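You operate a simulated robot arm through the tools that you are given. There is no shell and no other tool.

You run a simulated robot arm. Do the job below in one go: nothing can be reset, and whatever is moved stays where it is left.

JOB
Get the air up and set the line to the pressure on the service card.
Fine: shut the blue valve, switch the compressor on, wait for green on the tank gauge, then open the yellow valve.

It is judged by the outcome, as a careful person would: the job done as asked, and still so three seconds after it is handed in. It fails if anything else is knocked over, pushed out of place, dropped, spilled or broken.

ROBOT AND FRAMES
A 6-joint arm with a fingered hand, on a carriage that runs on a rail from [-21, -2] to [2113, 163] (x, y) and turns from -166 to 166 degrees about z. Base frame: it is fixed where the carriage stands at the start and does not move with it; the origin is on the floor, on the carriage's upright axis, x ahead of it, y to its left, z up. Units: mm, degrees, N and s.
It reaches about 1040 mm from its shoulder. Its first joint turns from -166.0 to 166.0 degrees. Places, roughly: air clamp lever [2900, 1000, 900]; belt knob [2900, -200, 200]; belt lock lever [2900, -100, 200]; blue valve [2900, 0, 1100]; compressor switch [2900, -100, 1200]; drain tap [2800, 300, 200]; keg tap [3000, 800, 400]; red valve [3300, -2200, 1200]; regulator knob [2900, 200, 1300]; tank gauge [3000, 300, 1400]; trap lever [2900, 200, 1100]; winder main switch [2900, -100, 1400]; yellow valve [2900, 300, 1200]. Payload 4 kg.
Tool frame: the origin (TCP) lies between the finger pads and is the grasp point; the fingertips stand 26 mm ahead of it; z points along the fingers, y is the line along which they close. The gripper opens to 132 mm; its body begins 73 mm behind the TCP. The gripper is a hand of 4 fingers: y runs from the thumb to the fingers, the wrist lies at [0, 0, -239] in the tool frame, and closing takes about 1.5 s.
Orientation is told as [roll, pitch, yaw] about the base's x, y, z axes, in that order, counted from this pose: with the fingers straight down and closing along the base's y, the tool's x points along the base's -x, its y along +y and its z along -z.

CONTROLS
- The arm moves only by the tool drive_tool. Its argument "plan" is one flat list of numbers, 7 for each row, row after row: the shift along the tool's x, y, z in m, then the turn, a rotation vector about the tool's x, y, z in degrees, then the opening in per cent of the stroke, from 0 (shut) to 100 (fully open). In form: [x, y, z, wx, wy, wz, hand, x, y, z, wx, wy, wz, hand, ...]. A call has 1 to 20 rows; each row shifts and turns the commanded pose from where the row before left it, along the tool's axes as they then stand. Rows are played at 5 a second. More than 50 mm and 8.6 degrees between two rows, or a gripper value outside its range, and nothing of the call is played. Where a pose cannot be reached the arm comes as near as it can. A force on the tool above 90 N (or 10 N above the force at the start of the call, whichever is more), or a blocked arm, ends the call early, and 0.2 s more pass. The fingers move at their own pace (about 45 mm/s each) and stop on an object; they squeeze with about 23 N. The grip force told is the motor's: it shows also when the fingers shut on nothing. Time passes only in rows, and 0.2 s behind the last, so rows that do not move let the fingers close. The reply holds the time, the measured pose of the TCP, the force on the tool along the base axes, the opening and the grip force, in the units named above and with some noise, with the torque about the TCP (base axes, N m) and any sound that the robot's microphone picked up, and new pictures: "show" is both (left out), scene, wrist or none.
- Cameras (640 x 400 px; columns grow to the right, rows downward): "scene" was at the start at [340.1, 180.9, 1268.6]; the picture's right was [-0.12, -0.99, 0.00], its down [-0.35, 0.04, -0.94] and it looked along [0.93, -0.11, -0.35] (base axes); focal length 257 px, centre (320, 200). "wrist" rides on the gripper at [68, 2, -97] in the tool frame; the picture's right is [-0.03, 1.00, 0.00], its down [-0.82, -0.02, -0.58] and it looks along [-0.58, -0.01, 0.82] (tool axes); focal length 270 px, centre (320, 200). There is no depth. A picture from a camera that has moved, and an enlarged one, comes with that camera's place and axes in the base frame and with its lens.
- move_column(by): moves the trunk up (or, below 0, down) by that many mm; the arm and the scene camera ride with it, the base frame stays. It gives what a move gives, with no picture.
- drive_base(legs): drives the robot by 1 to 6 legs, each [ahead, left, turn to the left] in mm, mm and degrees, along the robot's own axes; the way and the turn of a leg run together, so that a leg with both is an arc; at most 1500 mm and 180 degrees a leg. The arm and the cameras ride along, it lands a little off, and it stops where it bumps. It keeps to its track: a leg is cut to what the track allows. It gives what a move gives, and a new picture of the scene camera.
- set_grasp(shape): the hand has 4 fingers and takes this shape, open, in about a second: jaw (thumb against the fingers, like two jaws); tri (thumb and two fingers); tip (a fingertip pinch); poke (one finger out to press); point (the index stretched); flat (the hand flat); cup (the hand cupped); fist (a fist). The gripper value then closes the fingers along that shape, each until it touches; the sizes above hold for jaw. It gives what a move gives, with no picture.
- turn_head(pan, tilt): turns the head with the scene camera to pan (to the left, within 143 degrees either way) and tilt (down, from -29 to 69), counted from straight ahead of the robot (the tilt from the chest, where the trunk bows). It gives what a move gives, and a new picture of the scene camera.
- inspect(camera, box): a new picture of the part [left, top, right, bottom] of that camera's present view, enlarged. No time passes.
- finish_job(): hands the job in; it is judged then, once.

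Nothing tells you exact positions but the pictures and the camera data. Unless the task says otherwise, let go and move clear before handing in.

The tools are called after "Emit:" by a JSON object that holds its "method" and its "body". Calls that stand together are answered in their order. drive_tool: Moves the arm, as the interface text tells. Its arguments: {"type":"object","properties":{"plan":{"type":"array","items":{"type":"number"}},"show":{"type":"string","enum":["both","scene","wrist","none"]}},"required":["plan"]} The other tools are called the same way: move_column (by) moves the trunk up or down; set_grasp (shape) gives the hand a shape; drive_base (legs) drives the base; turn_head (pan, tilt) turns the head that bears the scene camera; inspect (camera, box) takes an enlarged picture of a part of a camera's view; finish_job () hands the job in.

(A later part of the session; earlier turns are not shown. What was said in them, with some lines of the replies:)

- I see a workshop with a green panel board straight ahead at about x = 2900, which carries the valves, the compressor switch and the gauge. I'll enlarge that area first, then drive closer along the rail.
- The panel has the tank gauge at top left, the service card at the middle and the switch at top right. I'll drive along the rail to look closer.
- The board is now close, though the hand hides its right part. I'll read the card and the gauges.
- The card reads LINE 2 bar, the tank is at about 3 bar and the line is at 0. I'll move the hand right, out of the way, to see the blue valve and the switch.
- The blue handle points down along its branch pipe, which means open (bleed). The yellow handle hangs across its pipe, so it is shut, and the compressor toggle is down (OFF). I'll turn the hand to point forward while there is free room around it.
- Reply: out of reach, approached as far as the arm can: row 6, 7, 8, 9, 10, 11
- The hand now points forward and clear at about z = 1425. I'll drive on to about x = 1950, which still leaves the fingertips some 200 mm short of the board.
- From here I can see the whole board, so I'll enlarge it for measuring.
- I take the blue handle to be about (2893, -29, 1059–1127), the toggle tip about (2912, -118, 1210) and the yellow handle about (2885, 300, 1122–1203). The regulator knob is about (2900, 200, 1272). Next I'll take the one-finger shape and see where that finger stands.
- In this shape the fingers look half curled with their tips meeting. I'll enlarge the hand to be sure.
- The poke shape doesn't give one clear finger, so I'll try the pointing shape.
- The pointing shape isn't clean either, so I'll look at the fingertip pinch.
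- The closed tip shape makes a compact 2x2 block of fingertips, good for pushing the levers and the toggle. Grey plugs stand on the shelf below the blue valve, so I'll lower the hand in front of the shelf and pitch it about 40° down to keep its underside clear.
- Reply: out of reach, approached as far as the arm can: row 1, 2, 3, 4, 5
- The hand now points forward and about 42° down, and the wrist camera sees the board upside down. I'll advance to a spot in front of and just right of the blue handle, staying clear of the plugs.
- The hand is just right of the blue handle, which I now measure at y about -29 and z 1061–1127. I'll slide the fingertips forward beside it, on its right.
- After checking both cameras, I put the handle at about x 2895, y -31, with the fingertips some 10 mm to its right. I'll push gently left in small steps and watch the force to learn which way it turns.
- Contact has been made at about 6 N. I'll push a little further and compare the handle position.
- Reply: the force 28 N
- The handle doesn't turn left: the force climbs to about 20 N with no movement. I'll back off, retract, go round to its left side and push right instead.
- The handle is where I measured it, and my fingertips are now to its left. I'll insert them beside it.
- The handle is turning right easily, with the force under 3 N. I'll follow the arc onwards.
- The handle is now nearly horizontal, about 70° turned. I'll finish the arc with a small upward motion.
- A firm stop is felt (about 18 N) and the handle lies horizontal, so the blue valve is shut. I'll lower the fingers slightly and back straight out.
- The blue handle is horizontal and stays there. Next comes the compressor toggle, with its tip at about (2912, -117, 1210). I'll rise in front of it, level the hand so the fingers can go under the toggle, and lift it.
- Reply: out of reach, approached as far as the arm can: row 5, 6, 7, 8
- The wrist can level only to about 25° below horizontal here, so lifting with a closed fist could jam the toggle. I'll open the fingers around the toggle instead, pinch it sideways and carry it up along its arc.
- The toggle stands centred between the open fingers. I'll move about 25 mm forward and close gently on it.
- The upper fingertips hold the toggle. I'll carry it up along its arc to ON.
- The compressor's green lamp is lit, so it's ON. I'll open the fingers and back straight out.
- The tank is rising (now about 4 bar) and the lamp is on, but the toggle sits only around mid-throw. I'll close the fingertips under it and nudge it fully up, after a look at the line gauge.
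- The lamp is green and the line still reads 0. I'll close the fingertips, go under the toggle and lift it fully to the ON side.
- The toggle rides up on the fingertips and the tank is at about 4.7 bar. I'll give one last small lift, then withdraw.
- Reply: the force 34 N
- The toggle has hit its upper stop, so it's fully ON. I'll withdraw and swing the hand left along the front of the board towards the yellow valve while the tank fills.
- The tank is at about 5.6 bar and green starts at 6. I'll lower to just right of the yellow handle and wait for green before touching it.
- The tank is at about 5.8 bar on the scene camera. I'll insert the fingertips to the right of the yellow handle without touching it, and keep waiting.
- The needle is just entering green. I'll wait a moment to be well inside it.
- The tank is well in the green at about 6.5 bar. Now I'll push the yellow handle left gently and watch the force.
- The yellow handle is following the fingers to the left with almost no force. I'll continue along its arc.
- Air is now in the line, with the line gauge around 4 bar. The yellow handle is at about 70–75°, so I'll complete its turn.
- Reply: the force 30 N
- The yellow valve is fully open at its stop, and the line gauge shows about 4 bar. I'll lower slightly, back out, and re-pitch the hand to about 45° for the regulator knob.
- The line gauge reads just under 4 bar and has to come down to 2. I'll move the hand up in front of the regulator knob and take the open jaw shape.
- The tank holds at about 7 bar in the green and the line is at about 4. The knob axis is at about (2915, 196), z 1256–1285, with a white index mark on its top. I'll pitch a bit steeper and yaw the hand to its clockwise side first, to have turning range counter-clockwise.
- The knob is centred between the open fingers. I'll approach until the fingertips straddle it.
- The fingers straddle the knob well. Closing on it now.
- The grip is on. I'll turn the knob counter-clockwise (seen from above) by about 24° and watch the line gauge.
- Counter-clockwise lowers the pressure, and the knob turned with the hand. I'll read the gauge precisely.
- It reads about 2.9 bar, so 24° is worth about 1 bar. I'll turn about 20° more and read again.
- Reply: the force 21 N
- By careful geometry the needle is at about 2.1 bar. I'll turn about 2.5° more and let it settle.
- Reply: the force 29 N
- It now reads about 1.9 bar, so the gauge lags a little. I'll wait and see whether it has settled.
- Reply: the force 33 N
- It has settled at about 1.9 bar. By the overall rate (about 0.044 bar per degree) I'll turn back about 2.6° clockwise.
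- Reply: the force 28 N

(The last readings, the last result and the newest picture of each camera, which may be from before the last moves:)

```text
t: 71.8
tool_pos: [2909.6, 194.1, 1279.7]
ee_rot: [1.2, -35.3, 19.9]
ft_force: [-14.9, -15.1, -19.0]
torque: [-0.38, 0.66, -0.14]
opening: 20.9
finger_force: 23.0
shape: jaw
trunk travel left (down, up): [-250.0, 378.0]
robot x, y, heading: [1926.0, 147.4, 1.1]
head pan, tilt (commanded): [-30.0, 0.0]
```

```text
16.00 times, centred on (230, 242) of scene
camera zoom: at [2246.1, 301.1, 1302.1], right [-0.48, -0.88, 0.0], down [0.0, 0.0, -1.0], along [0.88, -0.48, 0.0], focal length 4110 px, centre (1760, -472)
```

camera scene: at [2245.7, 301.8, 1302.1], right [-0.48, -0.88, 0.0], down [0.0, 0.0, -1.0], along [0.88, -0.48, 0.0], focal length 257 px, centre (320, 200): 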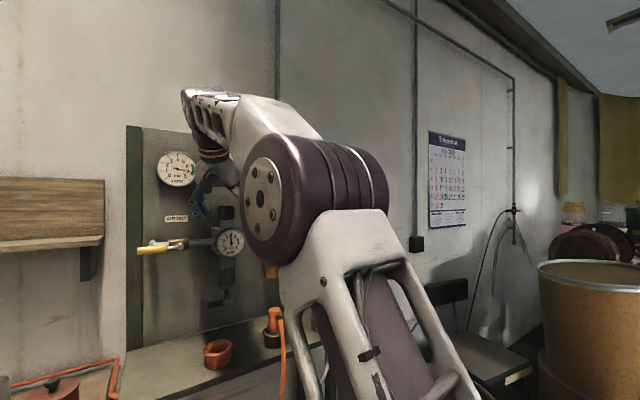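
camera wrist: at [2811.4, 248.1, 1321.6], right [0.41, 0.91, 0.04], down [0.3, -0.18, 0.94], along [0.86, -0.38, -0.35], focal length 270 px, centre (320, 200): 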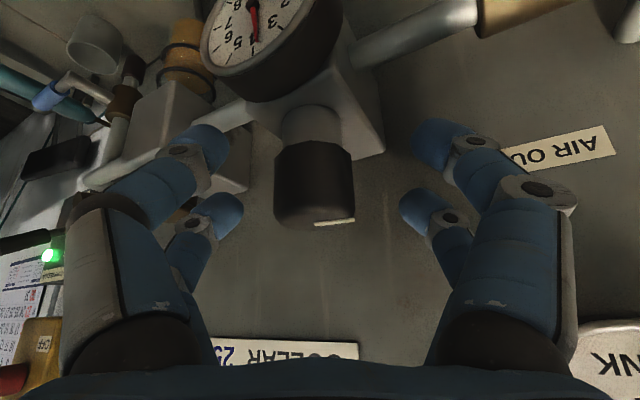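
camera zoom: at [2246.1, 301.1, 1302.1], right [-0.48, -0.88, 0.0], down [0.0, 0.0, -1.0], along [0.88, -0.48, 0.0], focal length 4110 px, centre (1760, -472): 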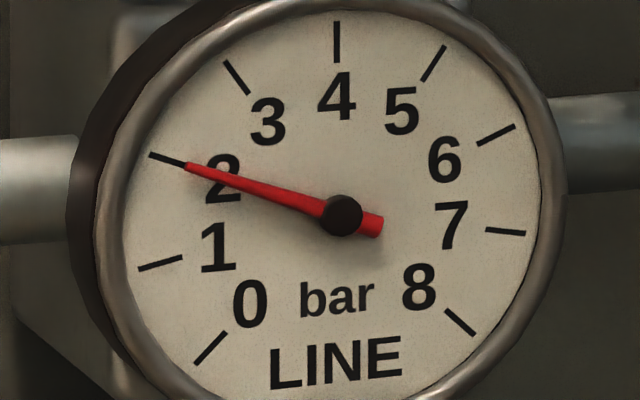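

The needle sits right on 2 bar. I'll release the knob and back away along the approach line, then check.

Emit:
{"method": "drive_tool", "body": {"plan": [0, 0, 0, 0, 0, 0, 15, 0, 0, 0, 0, 0, 0, 25, 0, 0, 0, 0, 0, 0, 40, 0, 0, 0, 0, 0, 0, 62, 0, 0, 0, 0, 0, 0, 62, 0, 0, 0, 0, 0, 0, 62, 0, 0, 0, 0, 0, 0, 62], "show": "wrist"}}

Emit:
{"method": "inspect", "body": {"camera": "scene", "box": [218, 230, 242, 254]}}

```text
t: 73.5
tool_pos: [2910.8, 194.5, 1279.5]
ee_rot: [1.1, -35.3, 20.0]
ft_force: [-0.3, -0.9, -0.3]
torque: [-0.01, 0.01, 0.0]
opening: 81.4
finger_force: 0.1
shape: jaw
trunk travel left (down, up): [-250.0, 378.0]
robot x, y, heading: [1922.2, 149.5, 1.1]
head pan, tilt (commanded): [-30.0, 0.0]
camera wrist: at [2806.3, 156.8, 1320.0], right [-0.33, 0.94, 0.03], down [0.32, 0.08, 0.94], along [0.89, 0.32, -0.33], focal length 270 px, centre (320, 200)
```

wrist: 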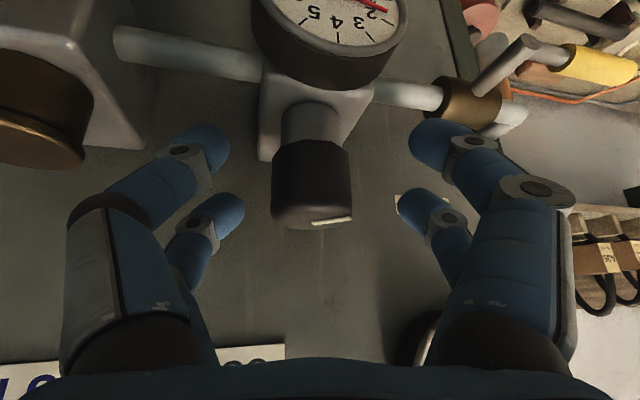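

```text
16.00 times, centred on (230, 242) of scene
camera zoom: at [2246.0, 301.7, 1302.1], right [-0.48, -0.88, 0.0], down [0.0, 0.0, -1.0], along [0.88, -0.48, 0.0], focal length 4110 px, centre (1760, -472)
```

zoom: 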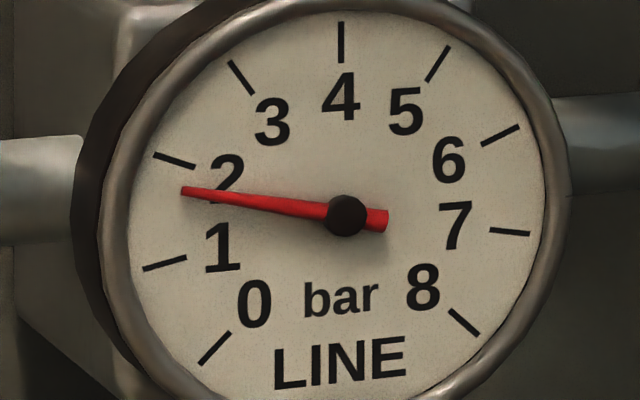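

On release the knob sprang a little and the line fell to about 1.7 bar. I'll let it settle and check the tank too before re-gripping.

Emit:
{"method": "drive_tool", "body": {"plan": [0, 0, 0, 0, 0, 0, 62, 0, 0, 0, 0, 0, 0, 62, 0, 0, 0, 0, 0, 0, 62, 0, 0, 0, 0, 0, 0, 62], "show": "scene"}}

Emit:
{"method": "inspect", "body": {"camera": "scene", "box": [218, 230, 242, 254]}}

Emit:
{"method": "inspect", "body": {"camera": "scene", "box": [150, 130, 290, 290]}}

Emit:
{"method": "inspect", "body": {"camera": "wrist", "box": [200, 60, 440, 300]}}

```text
t: 74.5
tool_pos: [2910.0, 195.1, 1280.3]
ee_rot: [1.0, -35.3, 20.0]
ft_force: [-0.2, -0.8, 0.4]
torque: [0.0, 0.0, -0.01]
opening: 81.2
finger_force: 0.0
shape: jaw
trunk travel left (down, up): [-250.0, 378.0]
robot x, y, heading: [1922.4, 152.7, 1.2]
head pan, tilt (commanded): [-30.0, 0.0]
camera scene: at [2246.0, 301.7, 1302.1], right [-0.48, -0.88, 0.0], down [0.0, 0.0, -1.0], along [0.88, -0.48, 0.0], focal length 257 px, centre (320, 200)
```

scene: 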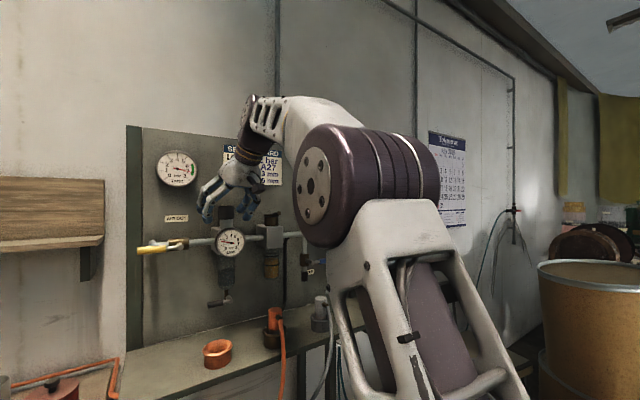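

```text
16.00 times, centred on (230, 242) of scene
camera zoom: at [2246.0, 301.7, 1302.1], right [-0.48, -0.88, 0.0], down [0.0, 0.0, -1.0], along [0.88, -0.48, 0.0], focal length 4110 px, centre (1760, -472)
```

zoom: 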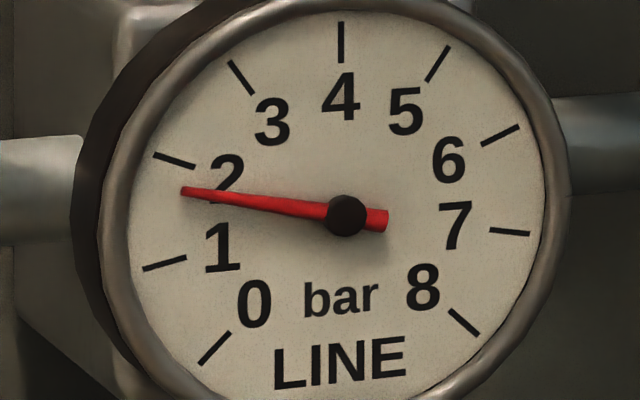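

```text
2.50 times, centred on (220, 210) of scene
camera zoom: at [2246.0, 301.7, 1302.1], right [-0.48, -0.88, 0.0], down [0.0, 0.0, -1.0], along [0.88, -0.48, 0.0], focal length 642 px, centre (570, 175)
```

zoom: 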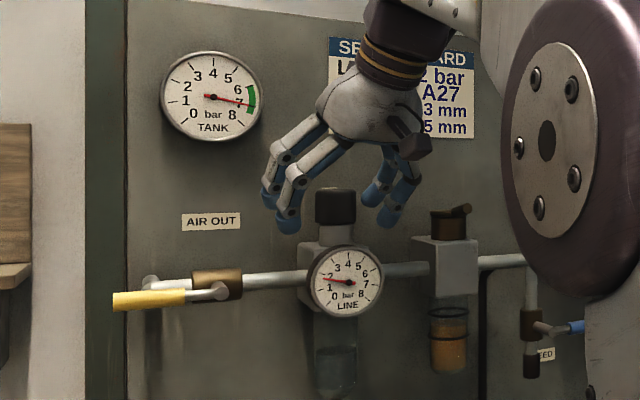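

```text
1.67 times, centred on (320, 180) of wrist
camera zoom: at [2806.2, 156.7, 1319.9], right [-0.33, 0.94, 0.03], down [0.32, 0.08, 0.94], along [0.89, 0.32, -0.33], focal length 450 px, centre (320, 233)
```

zoom: 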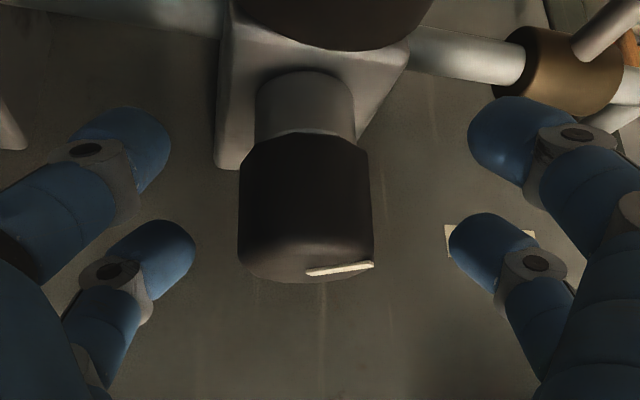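

The line is steady at 1.72 bar with the tank at 7. From both yaw views I get a better knob axis at about (2923, 196), so I'll re-centre, re-grip and turn about 6° clockwise.

Emit:
{"method": "drive_tool", "body": {"plan": [-0.0034, -0.0033, 0.0024, 0, 0, 0, 62, 0, 0, 0, 0, 0, 0, 40, 0, 0, 0, 0, 0, 0, 20, 0, 0, 0, 0, 0, 0, 0, 0, 0, 0, 0, 0, 0, 0, 0, 0, 0, 0, 0, 0, 0, 0, 0, 0, 0, 0, 0, 0], "show": "none"}}

Emit:
{"method": "inspect", "body": {"camera": "scene", "box": [218, 230, 242, 254]}}

Emit:
{"method": "inspect", "body": {"camera": "wrist", "box": [200, 60, 440, 300]}}

```text
t: 76.0
tool_pos: [2915.3, 194.1, 1278.7]
ee_rot: [1.2, -35.3, 20.0]
ft_force: [4.4, 2.4, -1.0]
torque: [-0.07, 0.24, 0.0]
opening: 24.8
finger_force: 23.3
shape: jaw
trunk travel left (down, up): [-250.0, 378.0]
robot x, y, heading: [1922.2, 150.1, 0.9]
head pan, tilt (commanded): [-30.0, 0.0]
```

```text
16.00 times, centred on (230, 242) of scene
camera zoom: at [2246.3, 301.9, 1302.0], right [-0.48, -0.88, 0.0], down [0.0, 0.0, -1.0], along [0.88, -0.48, 0.0], focal length 4110 px, centre (1760, -472)
```

zoom: 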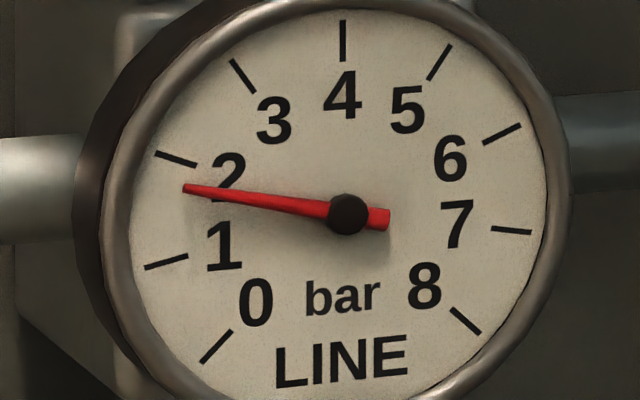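

```text
1.67 times, centred on (320, 180) of wrist
camera zoom: at [2811.5, 155.8, 1319.2], right [-0.33, 0.94, 0.03], down [0.32, 0.08, 0.94], along [0.89, 0.32, -0.33], focal length 450 px, centre (320, 233)
```

zoom: 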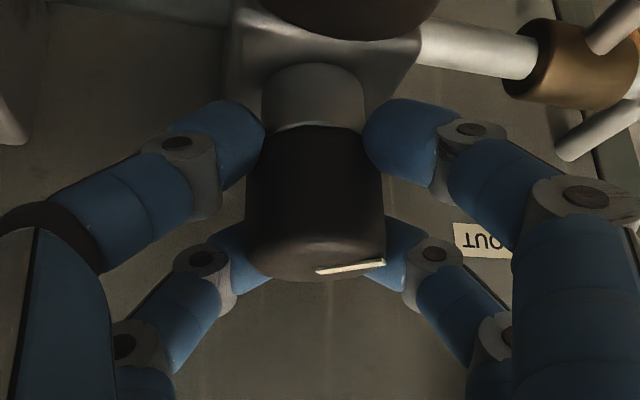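

The grip is better centred now, with low force. Turning about 5.6° clockwise.

Emit:
{"method": "drive_tool", "body": {"plan": [0, 0.0005, 0, 1.58, 0, 2.3, 0, 0, 0.0004, 0, 1.58, 0, 2.3, 0, 0, 0, 0, 0, 0, 0, 0, 0, 0, 0, 0, 0, 0, 0, 0, 0, 0, 0, 0, 0, 0, 0, 0, 0, 0, 0, 0, 0, 0, 0, 0, 0, 0, 0, 0], "show": "none"}}

Emit:
{"method": "inspect", "body": {"camera": "scene", "box": [218, 230, 242, 254]}}

```text
t: 77.7
tool_pos: [2914.2, 193.2, 1280.0]
ee_rot: [1.3, -35.2, 14.3]
ft_force: [8.6, 5.8, -4.9]
torque: [-0.02, 0.21, 0.03]
opening: 24.7
finger_force: 23.1
shape: jaw
trunk travel left (down, up): [-250.0, 378.0]
robot x, y, heading: [1924.0, 149.5, 1.1]
head pan, tilt (commanded): [-30.0, 0.0]
```

```text
16.00 times, centred on (230, 242) of scene
camera zoom: at [2246.5, 302.0, 1301.9], right [-0.48, -0.88, 0.0], down [0.0, 0.0, -1.0], along [0.88, -0.48, 0.0], focal length 4110 px, centre (1760, -472)
```

zoom: 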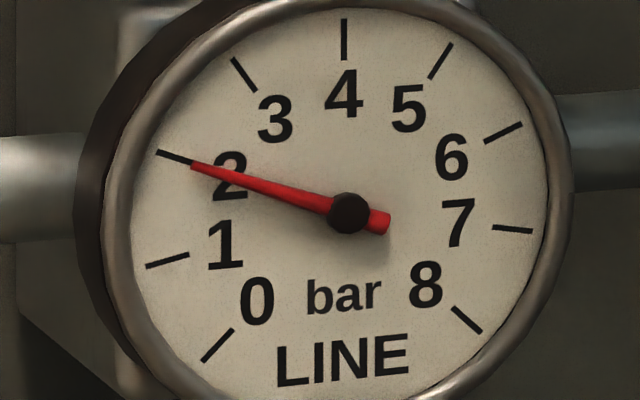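

It reads about 1.97 bar. The residual force is small this time, so I'll release gradually.

Emit:
{"method": "drive_tool", "body": {"plan": [0.0, 0, 0, 0, 0, 0, 12, 0, 0, 0, 0, 0, 0, 16, 0, 0, 0, 0, 0, 0, 20, 0, 0, 0, 0, 0, 0, 24, 0, 0, 0, 0, 0, 0, 30, 0, 0, 0, 0, 0, 0, 45, 0, 0, 0, 0, 0, 0, 62, 0, 0, 0, 0, 0, 0, 62, 0, 0, 0, 0, 0, 0, 62], "show": "none"}}

Emit:
{"method": "inspect", "body": {"camera": "scene", "box": [218, 230, 242, 254]}}

```text
t: 79.7
tool_pos: [2915.1, 193.6, 1279.8]
ee_rot: [1.3, -35.2, 14.3]
ft_force: [-0.8, 0.3, 0.1]
torque: [0.01, 0.05, -0.03]
opening: 81.1
finger_force: 0.0
shape: jaw
trunk travel left (down, up): [-250.0, 378.0]
robot x, y, heading: [1922.7, 149.4, 1.2]
head pan, tilt (commanded): [-30.0, 0.0]
```

```text
16.00 times, centred on (230, 242) of scene
camera zoom: at [2246.0, 301.7, 1302.1], right [-0.48, -0.88, 0.0], down [0.0, 0.0, -1.0], along [0.88, -0.48, 0.0], focal length 4110 px, centre (1760, -472)
```

zoom: 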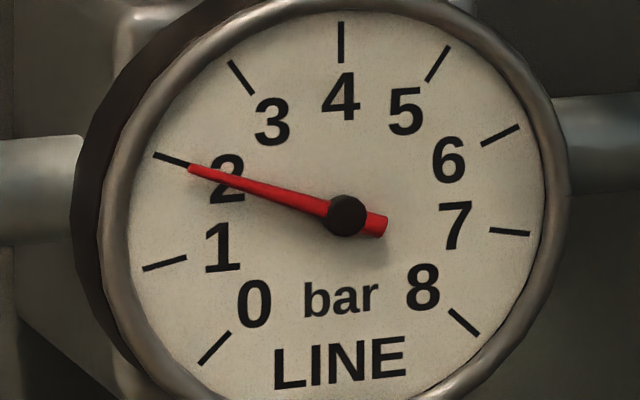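

The line reads about 1.97 bar, effectively on the 2 mark, and held on release. I'll back the hand away along the approach line.

Emit:
{"method": "drive_tool", "body": {"plan": [0, 0, -0.02, 0, 0, 0, 62, 0, 0, -0.03, 0, 0, 0, 62, 0, 0, -0.04, 0, 0, 0, 62, 0, 0, -0.04, 0, 0, 0, 62, 0.02, 0, -0.04, 0, 0, 0, 62, 0.03, 0, -0.035, 0, 0, 0, 62, 0.03, 0, -0.035, 0, 0, 0, 62], "show": "both"}}

Emit:
{"method": "inspect", "body": {"camera": "scene", "box": [218, 230, 242, 254]}}

Emit:
{"method": "inspect", "body": {"camera": "scene", "box": [120, 110, 260, 300]}}

```text
t: 81.2
tool_pos: [2718.1, 139.1, 1429.5]
ee_rot: [1.2, -35.1, 14.3]
ft_force: [0.2, -0.2, 0.5]
torque: [0.04, 0.02, 0.01]
opening: 81.4
finger_force: 0.1
shape: jaw
trunk travel left (down, up): [-250.0, 378.0]
robot x, y, heading: [1924.7, 148.5, 1.2]
head pan, tilt (commanded): [-30.0, 0.0]
camera scene: at [2246.4, 301.8, 1301.9], right [-0.48, -0.88, 0.0], down [0.0, 0.0, -1.0], along [0.88, -0.48, 0.0], focal length 257 px, centre (320, 200)
camera wrist: at [2611.1, 111.3, 1469.1], right [-0.24, 0.97, 0.03], down [0.33, 0.05, 0.94], along [0.91, 0.24, -0.34], focal length 270 px, centre (320, 200)
```

scene: 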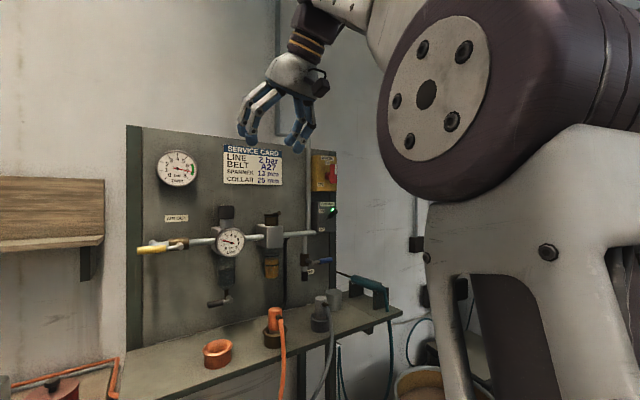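
wrist: 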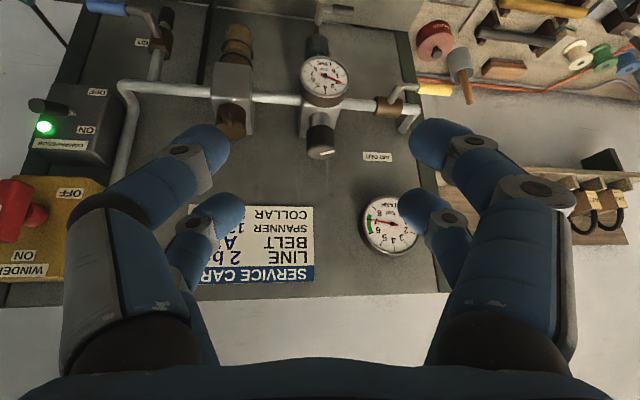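

```text
16.00 times, centred on (230, 242) of scene
camera zoom: at [2246.4, 301.8, 1301.9], right [-0.48, -0.88, 0.0], down [0.0, 0.0, -1.0], along [0.88, -0.48, 0.0], focal length 4110 px, centre (1760, -472)
```

zoom: 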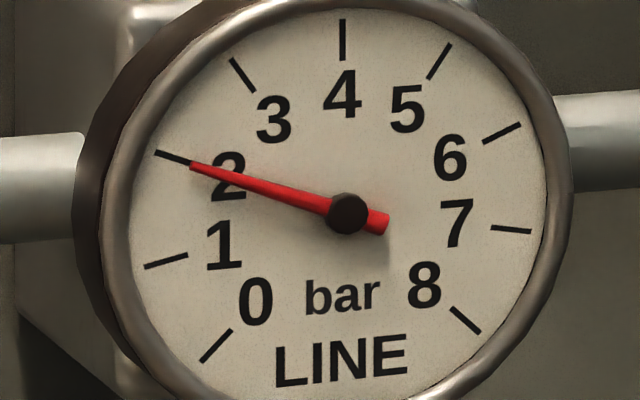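

```text
2.11 times, centred on (190, 205) of scene
camera zoom: at [2246.4, 301.8, 1301.9], right [-0.48, -0.88, 0.0], down [0.0, 0.0, -1.0], along [0.88, -0.48, 0.0], focal length 541 px, centre (594, 190)
```

zoom: 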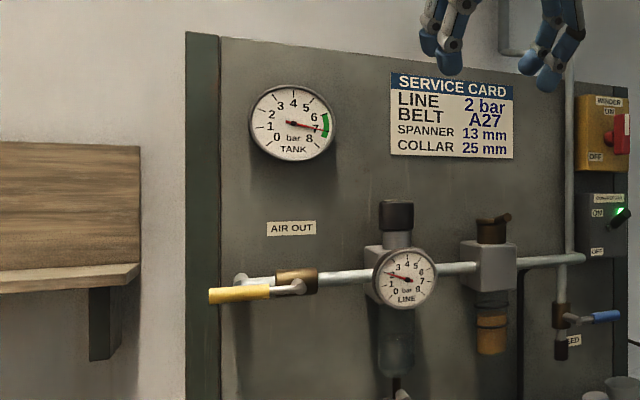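

All is in place: blue shut, compressor on, tank in the green, yellow open and line at 2 bar, with the hand clear. I'll wait a few seconds to confirm it holds.

Emit:
{"method": "drive_tool", "body": {"plan": [0, 0, 0, 0, 0, 0, 62, 0, 0, 0, 0, 0, 0, 62, 0, 0, 0, 0, 0, 0, 62, 0, 0, 0, 0, 0, 0, 62, 0, 0, 0, 0, 0, 0, 62, 0, 0, 0, 0, 0, 0, 62, 0, 0, 0, 0, 0, 0, 62, 0, 0, 0, 0, 0, 0, 62, 0, 0, 0, 0, 0, 0, 62, 0, 0, 0, 0, 0, 0, 62, 0, 0, 0, 0, 0, 0, 62, 0, 0, 0, 0, 0, 0, 62, 0, 0, 0, 0, 0, 0, 62, 0, 0, 0, 0, 0, 0, 62, 0, 0, 0, 0, 0, 0, 62, 0, 0, 0, 0, 0, 0, 62, 0, 0, 0, 0, 0, 0, 62, 0, 0, 0, 0, 0, 0, 62], "show": "scene"}}

Emit:
{"method": "inspect", "body": {"camera": "scene", "box": [218, 230, 242, 254]}}

Emit:
{"method": "inspect", "body": {"camera": "scene", "box": [150, 145, 205, 195]}}

Emit:
{"method": "inspect", "body": {"camera": "scene", "box": [190, 220, 420, 390]}}

```text
t: 85.0
tool_pos: [2718.2, 139.3, 1430.6]
ee_rot: [1.0, -35.1, 14.3]
ft_force: [0.3, 0.0, -0.1]
torque: [0.02, 0.0, -0.01]
opening: 81.3
finger_force: 0.1
shape: jaw
trunk travel left (down, up): [-250.0, 378.0]
robot x, y, heading: [1922.9, 147.0, 1.2]
head pan, tilt (commanded): [-30.0, 0.0]
camera scene: at [2246.0, 301.7, 1302.1], right [-0.48, -0.88, 0.0], down [0.0, 0.0, -1.0], along [0.88, -0.48, 0.0], focal length 257 px, centre (320, 200)
```

scene: 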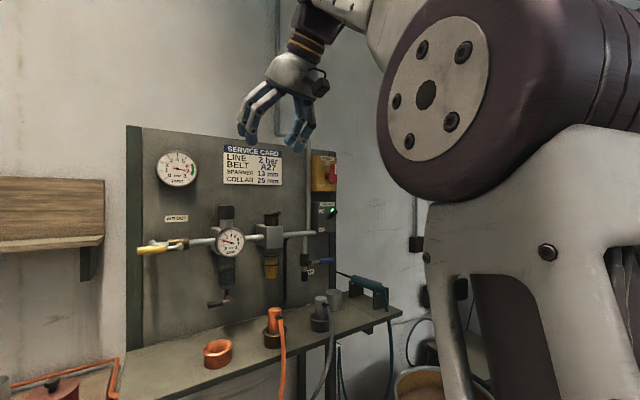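

```text
16.00 times, centred on (230, 242) of scene
camera zoom: at [2246.0, 301.7, 1302.1], right [-0.48, -0.88, 0.0], down [0.0, 0.0, -1.0], along [0.88, -0.48, 0.0], focal length 4110 px, centre (1760, -472)
```

zoom: 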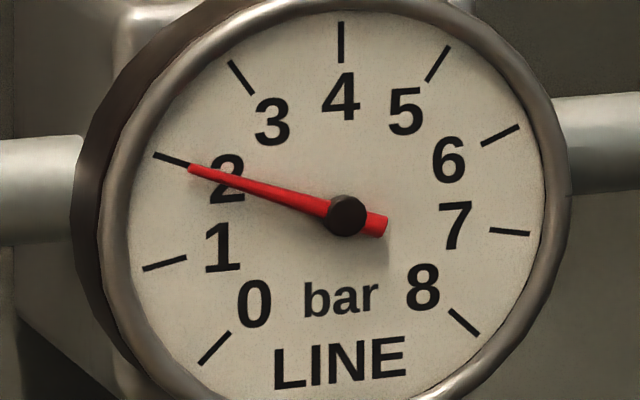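

```text
8.00 times, centred on (178, 170) of scene
camera zoom: at [2246.0, 301.7, 1302.1], right [-0.48, -0.88, 0.0], down [0.0, 0.0, -1.0], along [0.88, -0.48, 0.0], focal length 2055 px, centre (1460, 440)
```

zoom: 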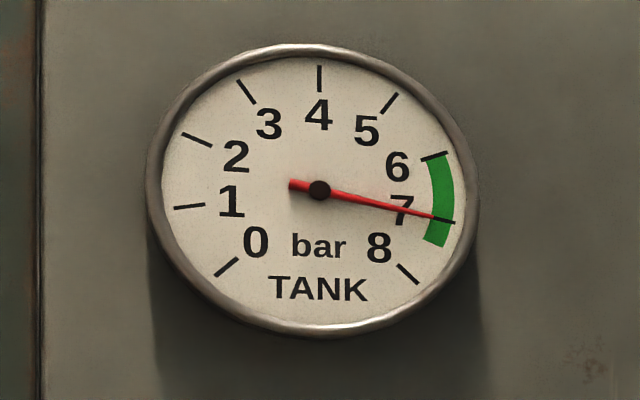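

```text
2.35 times, centred on (305, 305) of scene
camera zoom: at [2246.0, 301.7, 1302.1], right [-0.48, -0.88, 0.0], down [0.0, 0.0, -1.0], along [0.88, -0.48, 0.0], focal length 604 px, centre (355, -47)
```

zoom: 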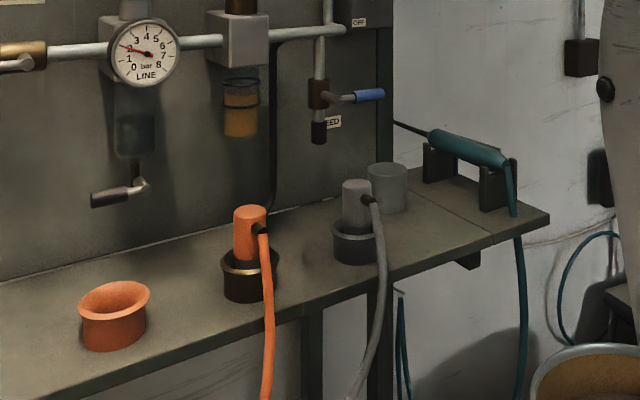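

The line holds at 2 bar and the tank is steady at 7 in the green. The blue valve is shut, the compressor is on, the yellow valve is open and nothing on the shelf was disturbed. The hand is clear, so I'm handing in.

Emit:
{"method": "finish_job", "body": {}}

```text
The job is handed in.
```

The air is up and the line is set to the service card's 2 bar. The gauge reads about 1.97 and held steady for about four seconds before I handed the job in.

- **Blue valve:** shut, turned to its stop.
- **Compressor:** switched on, with its green lamp lit. My first lift left the toggle about halfway, so I pushed it up to its stop.
- **Tank:** I waited until the gauge was in the green, at about 6.5 bar, before opening the yellow valve. It then levelled off at 7, still in the green.
- **Yellow valve:** fully open. The line came up at about 4 bar, so I turned the regulator down to 2.

I tried the blue handle the wrong way first, at about 20 N, and stopped when it didn't move. I saw nothing knocked over or moved on the shelf, and the hand is clear of the board.
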